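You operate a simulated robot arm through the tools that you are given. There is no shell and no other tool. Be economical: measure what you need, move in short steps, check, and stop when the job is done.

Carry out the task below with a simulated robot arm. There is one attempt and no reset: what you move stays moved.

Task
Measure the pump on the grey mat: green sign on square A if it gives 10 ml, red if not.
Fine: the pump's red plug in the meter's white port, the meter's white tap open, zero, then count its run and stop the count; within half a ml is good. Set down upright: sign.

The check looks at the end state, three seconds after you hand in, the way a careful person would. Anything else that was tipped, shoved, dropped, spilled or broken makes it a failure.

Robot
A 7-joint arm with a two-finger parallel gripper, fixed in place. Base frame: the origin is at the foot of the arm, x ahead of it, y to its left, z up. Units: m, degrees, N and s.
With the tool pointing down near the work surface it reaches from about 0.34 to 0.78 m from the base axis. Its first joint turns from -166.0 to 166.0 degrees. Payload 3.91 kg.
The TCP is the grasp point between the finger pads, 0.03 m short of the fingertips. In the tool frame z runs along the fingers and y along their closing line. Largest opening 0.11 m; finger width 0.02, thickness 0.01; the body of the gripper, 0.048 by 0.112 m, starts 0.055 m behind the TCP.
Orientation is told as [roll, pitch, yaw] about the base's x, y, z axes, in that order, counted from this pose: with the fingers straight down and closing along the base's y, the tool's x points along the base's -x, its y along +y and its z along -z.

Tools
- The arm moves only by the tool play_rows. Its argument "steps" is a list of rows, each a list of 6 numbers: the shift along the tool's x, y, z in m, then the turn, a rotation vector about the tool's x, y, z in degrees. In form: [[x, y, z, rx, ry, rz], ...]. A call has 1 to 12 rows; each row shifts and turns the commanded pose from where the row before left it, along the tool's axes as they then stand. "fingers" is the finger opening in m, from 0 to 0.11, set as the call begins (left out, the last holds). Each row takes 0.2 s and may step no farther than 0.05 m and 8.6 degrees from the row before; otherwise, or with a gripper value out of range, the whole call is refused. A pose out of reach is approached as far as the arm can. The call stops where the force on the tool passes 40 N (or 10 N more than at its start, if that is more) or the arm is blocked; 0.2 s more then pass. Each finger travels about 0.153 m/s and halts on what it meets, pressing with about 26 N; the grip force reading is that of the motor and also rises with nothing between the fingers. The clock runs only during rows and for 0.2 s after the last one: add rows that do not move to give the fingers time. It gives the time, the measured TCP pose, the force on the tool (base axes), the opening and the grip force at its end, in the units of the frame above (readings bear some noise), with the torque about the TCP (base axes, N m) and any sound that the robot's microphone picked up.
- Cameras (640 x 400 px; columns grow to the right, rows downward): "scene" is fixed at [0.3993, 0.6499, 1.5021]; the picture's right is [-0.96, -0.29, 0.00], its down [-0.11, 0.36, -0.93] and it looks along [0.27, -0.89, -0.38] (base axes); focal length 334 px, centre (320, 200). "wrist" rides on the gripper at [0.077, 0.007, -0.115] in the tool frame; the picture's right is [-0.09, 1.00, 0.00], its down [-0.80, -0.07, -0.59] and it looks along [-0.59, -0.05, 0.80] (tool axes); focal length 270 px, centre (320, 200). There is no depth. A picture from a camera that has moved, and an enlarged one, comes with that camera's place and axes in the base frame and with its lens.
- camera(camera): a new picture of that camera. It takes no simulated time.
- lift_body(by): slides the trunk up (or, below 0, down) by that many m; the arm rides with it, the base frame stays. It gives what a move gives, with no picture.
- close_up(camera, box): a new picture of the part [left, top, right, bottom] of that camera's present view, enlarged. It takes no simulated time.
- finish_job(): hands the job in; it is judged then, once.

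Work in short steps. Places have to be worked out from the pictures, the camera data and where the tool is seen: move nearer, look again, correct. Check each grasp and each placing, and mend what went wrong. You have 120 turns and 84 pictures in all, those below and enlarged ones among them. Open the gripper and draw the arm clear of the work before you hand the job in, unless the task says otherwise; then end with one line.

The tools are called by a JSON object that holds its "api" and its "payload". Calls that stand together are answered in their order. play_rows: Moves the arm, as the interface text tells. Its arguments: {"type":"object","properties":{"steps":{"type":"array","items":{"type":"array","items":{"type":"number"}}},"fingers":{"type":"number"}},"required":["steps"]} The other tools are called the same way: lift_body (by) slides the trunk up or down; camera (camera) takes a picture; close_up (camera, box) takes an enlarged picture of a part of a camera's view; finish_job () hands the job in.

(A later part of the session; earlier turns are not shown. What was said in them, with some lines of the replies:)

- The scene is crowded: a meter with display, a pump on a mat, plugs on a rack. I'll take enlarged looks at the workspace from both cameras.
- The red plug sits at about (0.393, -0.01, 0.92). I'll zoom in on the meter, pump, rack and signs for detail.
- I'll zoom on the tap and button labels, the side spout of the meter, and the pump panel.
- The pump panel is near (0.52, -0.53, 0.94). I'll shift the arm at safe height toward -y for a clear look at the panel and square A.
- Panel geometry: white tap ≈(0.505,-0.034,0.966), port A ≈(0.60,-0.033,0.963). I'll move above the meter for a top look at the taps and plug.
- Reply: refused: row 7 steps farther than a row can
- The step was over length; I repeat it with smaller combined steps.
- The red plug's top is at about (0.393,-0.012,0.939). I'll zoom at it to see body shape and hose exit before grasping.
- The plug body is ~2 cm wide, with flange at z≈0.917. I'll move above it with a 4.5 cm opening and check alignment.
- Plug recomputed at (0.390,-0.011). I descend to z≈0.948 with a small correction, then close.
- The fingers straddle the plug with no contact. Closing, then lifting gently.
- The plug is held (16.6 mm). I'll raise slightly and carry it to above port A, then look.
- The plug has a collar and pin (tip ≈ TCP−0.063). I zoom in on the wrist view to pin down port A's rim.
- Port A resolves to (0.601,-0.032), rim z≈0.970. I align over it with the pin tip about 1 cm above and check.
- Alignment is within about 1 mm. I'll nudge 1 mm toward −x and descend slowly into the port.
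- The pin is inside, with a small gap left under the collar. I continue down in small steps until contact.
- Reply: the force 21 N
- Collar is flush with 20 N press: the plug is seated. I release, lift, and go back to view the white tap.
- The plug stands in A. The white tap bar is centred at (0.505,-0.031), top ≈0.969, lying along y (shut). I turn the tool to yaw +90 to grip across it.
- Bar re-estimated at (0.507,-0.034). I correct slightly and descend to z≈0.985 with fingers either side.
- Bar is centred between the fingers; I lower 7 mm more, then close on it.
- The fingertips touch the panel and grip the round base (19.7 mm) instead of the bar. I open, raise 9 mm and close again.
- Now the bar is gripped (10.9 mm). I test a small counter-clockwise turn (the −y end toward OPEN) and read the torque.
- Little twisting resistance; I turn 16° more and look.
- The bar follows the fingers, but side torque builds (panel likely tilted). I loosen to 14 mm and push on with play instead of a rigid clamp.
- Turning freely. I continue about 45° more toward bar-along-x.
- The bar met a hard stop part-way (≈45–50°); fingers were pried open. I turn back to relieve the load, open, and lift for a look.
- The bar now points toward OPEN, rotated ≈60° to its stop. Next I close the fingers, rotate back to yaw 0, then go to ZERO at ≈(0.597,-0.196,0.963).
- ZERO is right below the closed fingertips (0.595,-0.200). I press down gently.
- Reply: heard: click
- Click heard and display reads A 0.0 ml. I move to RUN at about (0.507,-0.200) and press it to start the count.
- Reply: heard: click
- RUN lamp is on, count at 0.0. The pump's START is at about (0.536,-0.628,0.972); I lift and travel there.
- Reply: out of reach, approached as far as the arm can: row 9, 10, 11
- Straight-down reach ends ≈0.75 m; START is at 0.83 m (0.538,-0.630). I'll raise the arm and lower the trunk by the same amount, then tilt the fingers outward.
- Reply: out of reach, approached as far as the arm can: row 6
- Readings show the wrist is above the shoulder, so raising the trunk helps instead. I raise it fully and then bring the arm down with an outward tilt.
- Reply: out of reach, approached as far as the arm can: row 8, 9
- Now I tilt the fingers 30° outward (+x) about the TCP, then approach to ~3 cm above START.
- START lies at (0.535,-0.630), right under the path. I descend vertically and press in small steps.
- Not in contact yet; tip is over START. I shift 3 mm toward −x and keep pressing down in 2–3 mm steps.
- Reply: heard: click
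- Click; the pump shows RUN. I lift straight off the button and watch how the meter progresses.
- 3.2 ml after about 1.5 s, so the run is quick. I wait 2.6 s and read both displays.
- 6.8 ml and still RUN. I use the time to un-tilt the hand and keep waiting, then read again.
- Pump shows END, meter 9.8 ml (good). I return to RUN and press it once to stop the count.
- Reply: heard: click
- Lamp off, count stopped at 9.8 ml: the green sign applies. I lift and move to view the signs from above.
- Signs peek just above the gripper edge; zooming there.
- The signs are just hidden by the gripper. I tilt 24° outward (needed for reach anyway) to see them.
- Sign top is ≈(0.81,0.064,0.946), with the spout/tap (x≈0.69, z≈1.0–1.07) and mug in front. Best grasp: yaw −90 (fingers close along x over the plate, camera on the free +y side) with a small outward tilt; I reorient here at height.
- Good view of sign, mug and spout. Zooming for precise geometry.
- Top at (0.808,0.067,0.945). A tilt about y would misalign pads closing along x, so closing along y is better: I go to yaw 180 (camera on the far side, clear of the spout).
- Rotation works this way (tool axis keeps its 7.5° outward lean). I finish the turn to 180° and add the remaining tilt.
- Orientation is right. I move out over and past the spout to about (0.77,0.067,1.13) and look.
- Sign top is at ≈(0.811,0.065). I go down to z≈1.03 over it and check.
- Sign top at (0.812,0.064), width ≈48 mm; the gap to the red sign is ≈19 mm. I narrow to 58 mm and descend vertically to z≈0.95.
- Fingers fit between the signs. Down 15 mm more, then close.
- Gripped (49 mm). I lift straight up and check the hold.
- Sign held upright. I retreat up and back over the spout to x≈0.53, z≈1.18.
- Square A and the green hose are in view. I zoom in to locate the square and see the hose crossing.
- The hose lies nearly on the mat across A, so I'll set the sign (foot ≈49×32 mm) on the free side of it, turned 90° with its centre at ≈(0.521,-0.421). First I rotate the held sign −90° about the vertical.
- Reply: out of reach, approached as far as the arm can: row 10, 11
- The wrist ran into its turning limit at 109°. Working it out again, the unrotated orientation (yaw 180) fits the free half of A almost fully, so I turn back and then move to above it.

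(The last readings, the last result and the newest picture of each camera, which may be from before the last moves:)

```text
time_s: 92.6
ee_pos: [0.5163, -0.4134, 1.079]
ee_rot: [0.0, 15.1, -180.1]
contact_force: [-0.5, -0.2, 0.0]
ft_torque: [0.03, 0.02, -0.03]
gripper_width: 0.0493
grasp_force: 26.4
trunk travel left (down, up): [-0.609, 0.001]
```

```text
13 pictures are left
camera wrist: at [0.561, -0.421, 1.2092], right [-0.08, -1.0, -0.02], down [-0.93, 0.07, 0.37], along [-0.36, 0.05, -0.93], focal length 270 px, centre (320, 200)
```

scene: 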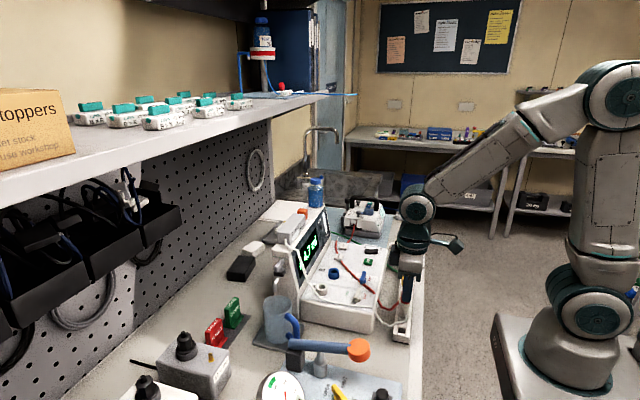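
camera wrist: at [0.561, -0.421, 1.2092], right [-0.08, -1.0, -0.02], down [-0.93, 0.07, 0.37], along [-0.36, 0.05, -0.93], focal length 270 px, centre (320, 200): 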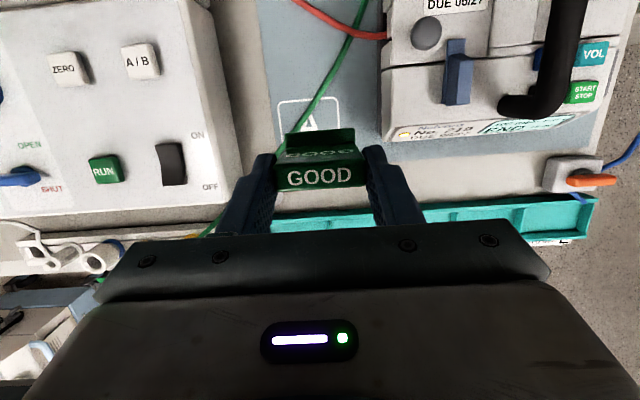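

Zoom on the square with the sign above it, to refine the target.

{"api": "close_up", "payload": {"camera": "wrist", "box": [250, 70, 400, 200]}}

{"api": "close_up", "payload": {"camera": "scene", "box": [335, 180, 435, 280]}}

```text
3.08 times, centred on (325, 135) of wrist
camera zoom: at [0.561, -0.421, 1.2092], right [-0.08, -1.0, -0.02], down [-0.93, 0.07, 0.37], along [-0.36, 0.05, -0.93], focal length 832 px, centre (305, 400)
```

zoom: 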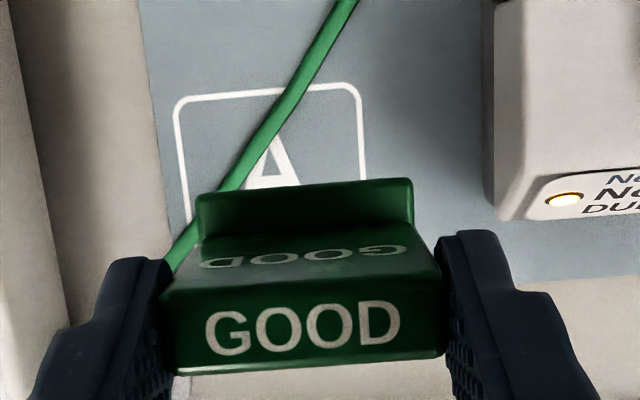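

```text
4.00 times, centred on (385, 230) of scene
camera zoom: at [0.3993, 0.6499, 1.5021], right [-0.96, -0.29, 0.0], down [-0.11, 0.36, -0.93], along [0.27, -0.89, -0.38], focal length 1334 px, centre (60, 80)
```

zoom: 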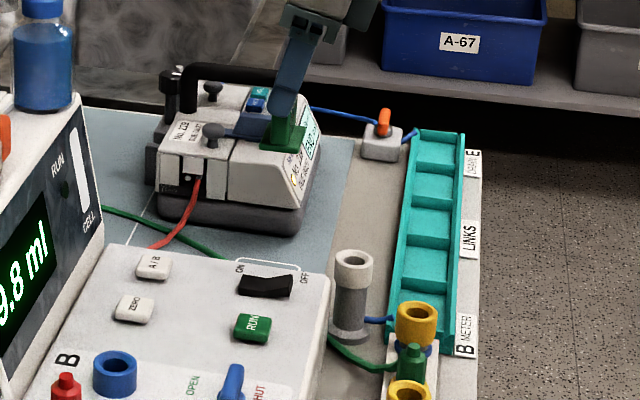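

Square spans x≈0.498–0.558, y≈−0.435 to −0.365; hose runs from (0.558,−0.409) to (0.524,−0.379). I aim the sign's centre at (0.511,−0.412) and descend to just above the mat.

{"api": "play_rows", "payload": {"steps": [[-0.0102, -0.0003, 0.027, 0, 0, 0], [-0.0102, -0.0003, 0.027, 0, 0, 0], [-0.0102, -0.0003, 0.027, 0, 0, 0], [-0.0102, -0.0003, 0.027, 0, 0, 0], [0, 0, 0, 0, 0, 0]]}}

{"api": "close_up", "payload": {"camera": "wrist", "box": [250, 70, 400, 200]}}

```text
time_s: 93.8
ee_pos: [0.5029, -0.412, 0.9648]
ee_rot: [0.0, 15.0, -179.9]
contact_force: [0.8, 0.8, -0.7]
ft_torque: [0.01, -0.01, -0.04]
gripper_width: 0.0493
grasp_force: 26.4
trunk travel left (down, up): [-0.609, 0.001]
```

```text
3.08 times, centred on (325, 135) of wrist
camera zoom: at [0.5495, -0.4193, 1.0948], right [-0.08, -1.0, -0.02], down [-0.93, 0.07, 0.37], along [-0.36, 0.05, -0.93], focal length 832 px, centre (305, 400)
```

zoom: 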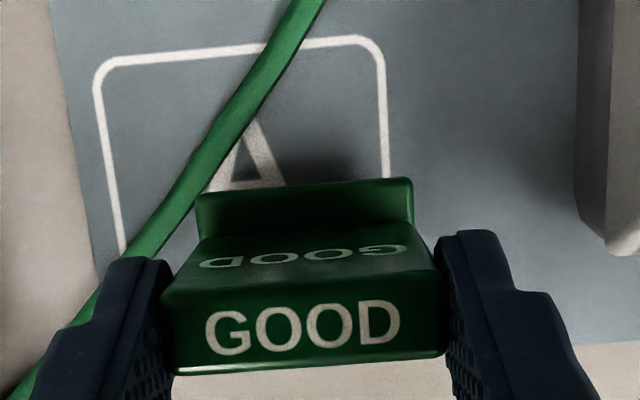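

The foot clears the hose by about 2 mm and sits over the free half of A. I lower in small steps to contact.

{"api": "play_rows", "payload": {"steps": [[-0.0013, 0, 0.0048, 0, 0, 0], [-0.001, 0, 0.0039, 0, 0, 0], [-0.0008, 0, 0.0029, 0, 0, 0], [-0.0005, 0, 0.0019, 0, 0, 0], [0, 0, 0, 0, 0, 0]]}}

```text
time_s: 95.0
ee_pos: [0.5032, -0.412, 0.9515]
ee_rot: [0.0, 15.0, -180.1]
contact_force: [-0.3, 0.3, 0.0]
ft_torque: [0.01, -0.01, -0.02]
gripper_width: 0.0491
grasp_force: 26.5
trunk travel left (down, up): [-0.609, 0.001]
```

No contact yet; a few more 1.5 mm steps.

{"api": "play_rows", "payload": {"steps": [[-0.0004, 0, 0.0015, 0, 0, 0], [-0.0004, 0, 0.0015, 0, 0, 0], [0, 0, 0, 0, 0, 0]]}}

```text
time_s: 95.8
ee_pos: [0.5032, -0.4118, 0.9475]
ee_rot: [0.0, 15.0, 180.0]
contact_force: [0.0, -0.2, 2.5]
ft_torque: [-0.05, -0.05, 0.0]
gripper_width: 0.0492
grasp_force: 26.1
trunk travel left (down, up): [-0.609, 0.001]
```

Light contact (2.5 N). I open the fingers and rise straight up.

{"api": "play_rows", "payload": {"fingers": 0.062, "steps": [[0, 0, 0, 0, 0, 0], [0, 0, 0, 0, 0, 0], [0.0052, 0, -0.0193, 0, 0, 0], [0.0078, 0, -0.029, 0, 0, 0], [0.0104, 0, -0.0386, 0, 0, 0], [0.0104, 0, -0.0386, 0, 0, 0], [0, 0, 0, 0, 0, 0]]}}

{"api": "close_up", "payload": {"camera": "wrist", "box": [230, 50, 420, 220]}}

```text
time_s: 97.4
ee_pos: [0.503, -0.4129, 1.0776]
ee_rot: [0.0, 15.1, 180.0]
contact_force: [-0.8, -0.3, 0.4]
ft_torque: [0.0, 0.04, 0.01]
gripper_width: 0.0619
grasp_force: 0.1
trunk travel left (down, up): [-0.609, 0.001]
```

```text
2.35 times, centred on (325, 135) of wrist
camera zoom: at [0.5486, -0.4211, 1.2071], right [-0.09, -1.0, -0.02], down [-0.93, 0.07, 0.37], along [-0.36, 0.05, -0.93], focal length 636 px, centre (308, 353)
```

zoom: 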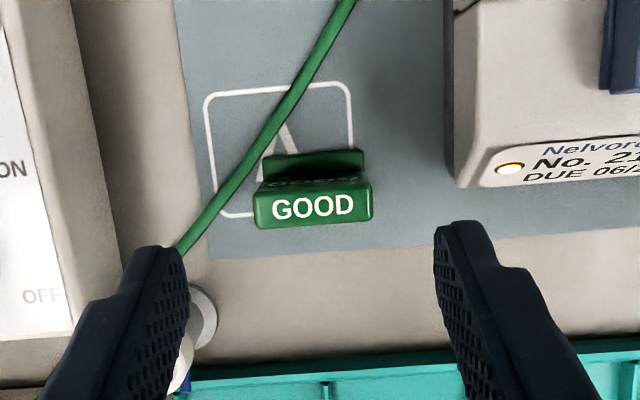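

Sign stands upright on A but overhangs the outline by a few mm. I'll regrasp and shift it ~7 mm toward the centre, feeling for any hose contact when lowering.

{"api": "play_rows", "payload": {"steps": [[-0.0104, 0, 0.0386, 0, 0, 0], [-0.0104, 0, 0.0386, 0, 0, 0], [-0.0078, 0, 0.029, 0, 0, 0], [-0.0052, -0.0008, 0.0185, 0, 0, 0], [0, 0, 0, 0, 0, 0]]}}

{"api": "play_rows", "payload": {"fingers": 0.03, "steps": [[0, 0, 0, 0, 0, 0], [0, 0, 0, 0, 0, 0], [0, 0, 0, 0, 0, 0], [0.0031, 0, -0.0116, 0, 0, 0], [0.0068, -0.006, 0.0018, 0, 0, 0], [0, 0, 0, 0, 0, 0]]}}

{"api": "play_rows", "payload": {"steps": [[-0.0008, 0, 0.0029, 0, 0, 0], [-0.0005, 0, 0.0019, 0, 0, 0], [-0.0005, 0, 0.0019, 0, 0, 0], [0, 0, 0, 0, 0, 0]]}}

```text
time_s: 98.6
ee_pos: [0.5021, -0.4126, 0.9471]
ee_rot: [0.0, 15.0, 180.1]
contact_force: [-1.1, -0.3, -0.1]
ft_torque: [0.03, 0.01, 0.0]
gripper_width: 0.0623
grasp_force: 0.1
trunk travel left (down, up): [-0.609, 0.001]
```

```text
time_s: 100.0
ee_pos: [0.5097, -0.4058, 0.9604]
ee_rot: [0.0, 14.9, 180.0]
contact_force: [-0.3, 0.5, -0.9]
ft_torque: [0.0, -0.02, 0.0]
gripper_width: 0.0491
grasp_force: 25.7
trunk travel left (down, up): [-0.609, 0.001]
```

```text
time_s: 101.0
ee_pos: [0.5107, -0.4055, 0.953]
ee_rot: [0.0, 15.0, -180.0]
contact_force: [-0.1, 0.3, -0.4]
ft_torque: [0.03, -0.01, -0.02]
gripper_width: 0.0494
grasp_force: 26.5
trunk travel left (down, up): [-0.609, 0.001]
```

No contact yet at 5 mm above the mat. Continuing in 1.5 mm steps.

{"api": "play_rows", "payload": {"steps": [[-0.0004, 0, 0.0015, 0, 0, 0], [-0.0004, 0, 0.0015, 0, 0, 0], [0, 0, 0, 0, 0, 0]]}}

{"api": "play_rows", "payload": {"steps": [[-0.0003, 0, 0.001, 0, 0, 0], [-0.0003, 0, 0.001, 0, 0, 0], [0, 0, 0, 0, 0, 0]]}}

```text
time_s: 101.8
ee_pos: [0.5105, -0.4056, 0.9499]
ee_rot: [-0.1, 15.0, -180.0]
contact_force: [0.3, -0.6, 0.1]
ft_torque: [0.01, 0.04, -0.01]
gripper_width: 0.0493
grasp_force: 26.2
trunk travel left (down, up): [-0.609, 0.001]
```

```text
time_s: 102.6
ee_pos: [0.5103, -0.4055, 0.9481]
ee_rot: [0.0, 14.9, -180.0]
contact_force: [-0.2, 0.6, -0.7]
ft_torque: [0.0, -0.01, -0.05]
gripper_width: 0.0492
grasp_force: 25.6
trunk travel left (down, up): [-0.609, 0.001]
```

Hose causes no contact. One more 1.5 mm to the mat, then release and rise.

{"api": "play_rows", "payload": {"steps": [[-0.0003, 0, 0.001, 0, 0, 0], [-0.0002, 0, 0.0006, 0, 0, 0], [0, 0, 0, 0, 0, 0]]}}

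```text
time_s: 103.4
ee_pos: [0.5098, -0.4049, 0.9475]
ee_rot: [0.1, 15.1, -180.0]
contact_force: [0.5, -0.2, 6.7]
ft_torque: [0.04, -0.03, 0.03]
gripper_width: 0.0491
grasp_force: 25.8
trunk travel left (down, up): [-0.609, 0.001]
```

Contact at mat level. Releasing and rising.

{"api": "play_rows", "payload": {"fingers": 0.062, "steps": [[0, 0, 0, 0, 0, 0], [0, 0, 0, 0, 0, 0], [0.0052, 0, -0.0193, 0, 0, 0], [0.0078, 0, -0.029, 0, 0, 0], [0.0104, 0, -0.0386, 0, 0, 0], [0.0104, 0, -0.0386, 0, 0, 0], [0, 0, 0, 0, 0, 0]]}}

{"api": "close_up", "payload": {"camera": "wrist", "box": [230, 50, 420, 220]}}

```text
time_s: 105.0
ee_pos: [0.5107, -0.4056, 1.077]
ee_rot: [0.0, 15.0, 180.1]
contact_force: [-0.1, 0.2, 0.7]
ft_torque: [0.02, -0.03, 0.03]
gripper_width: 0.062
grasp_force: 0.1
trunk travel left (down, up): [-0.609, 0.001]
```

```text
2.35 times, centred on (325, 135) of wrist
camera zoom: at [0.5553, -0.4133, 1.2062], right [-0.08, -1.0, -0.02], down [-0.93, 0.07, 0.37], along [-0.36, 0.05, -0.93], focal length 636 px, centre (308, 353)
```

zoom: 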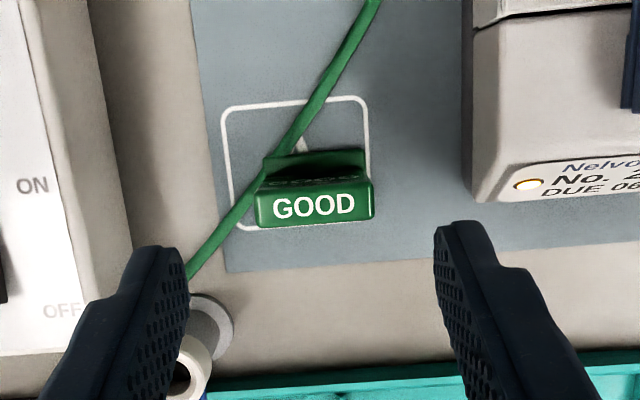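

Sign is upright inside square A. I draw the arm up and back, then check the whole scene.

{"api": "play_rows", "payload": {"steps": [[0.0104, 0, -0.0386, 0, 0, 0], [0.0104, 0, -0.0386, 0, 0, 0], [-0.035, 0, -0.02, 0, 0, 0], [-0.035, 0, -0.02, 0, 0, 0], [-0.035, 0, -0.02, 0, 0, 0], [0, 0, 0, 0, 0, 0]]}}

{"api": "camera", "payload": {"camera": "scene"}}

{"api": "close_up", "payload": {"camera": "scene", "box": [200, 190, 420, 370]}}

```text
time_s: 106.4
ee_pos: [0.394, -0.4058, 1.1872]
ee_rot: [0.0, 15.0, -180.0]
contact_force: [-0.2, -0.3, 0.1]
ft_torque: [0.01, -0.03, 0.01]
gripper_width: 0.0618
grasp_force: 0.0
trunk travel left (down, up): [-0.609, 0.001]
```

```text
7 pictures are left
```

scene: 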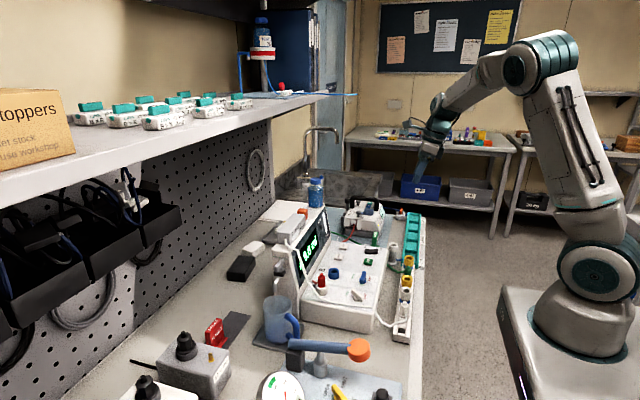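

```text
2.22 times, centred on (310, 280) of scene
camera zoom: at [0.3993, 0.6499, 1.5021], right [-0.96, -0.29, 0.0], down [-0.11, 0.36, -0.93], along [0.27, -0.89, -0.38], focal length 741 px, centre (342, 22)
```

zoom: 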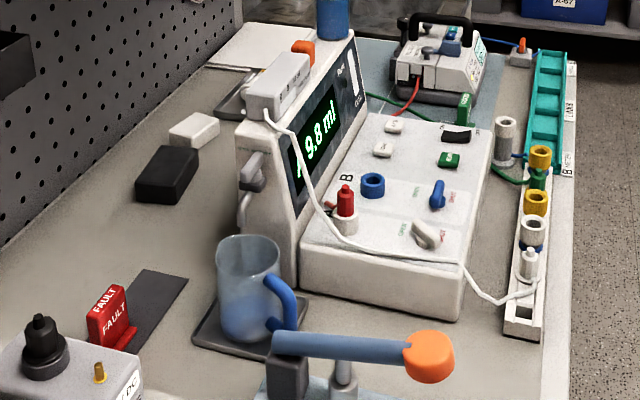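

Everything is in order: plug seated in A, tap open, count stopped at 9.8 ml, green sign upright on A, red sign untouched, and the arm clear. Handing in.

{"api": "finish_job", "payload": {}}

```text
The job is handed in.
```

The pump gave 9.8 ml, within half a ml of 10, so the green GOOD sign stands upright on square A and the count is stopped.
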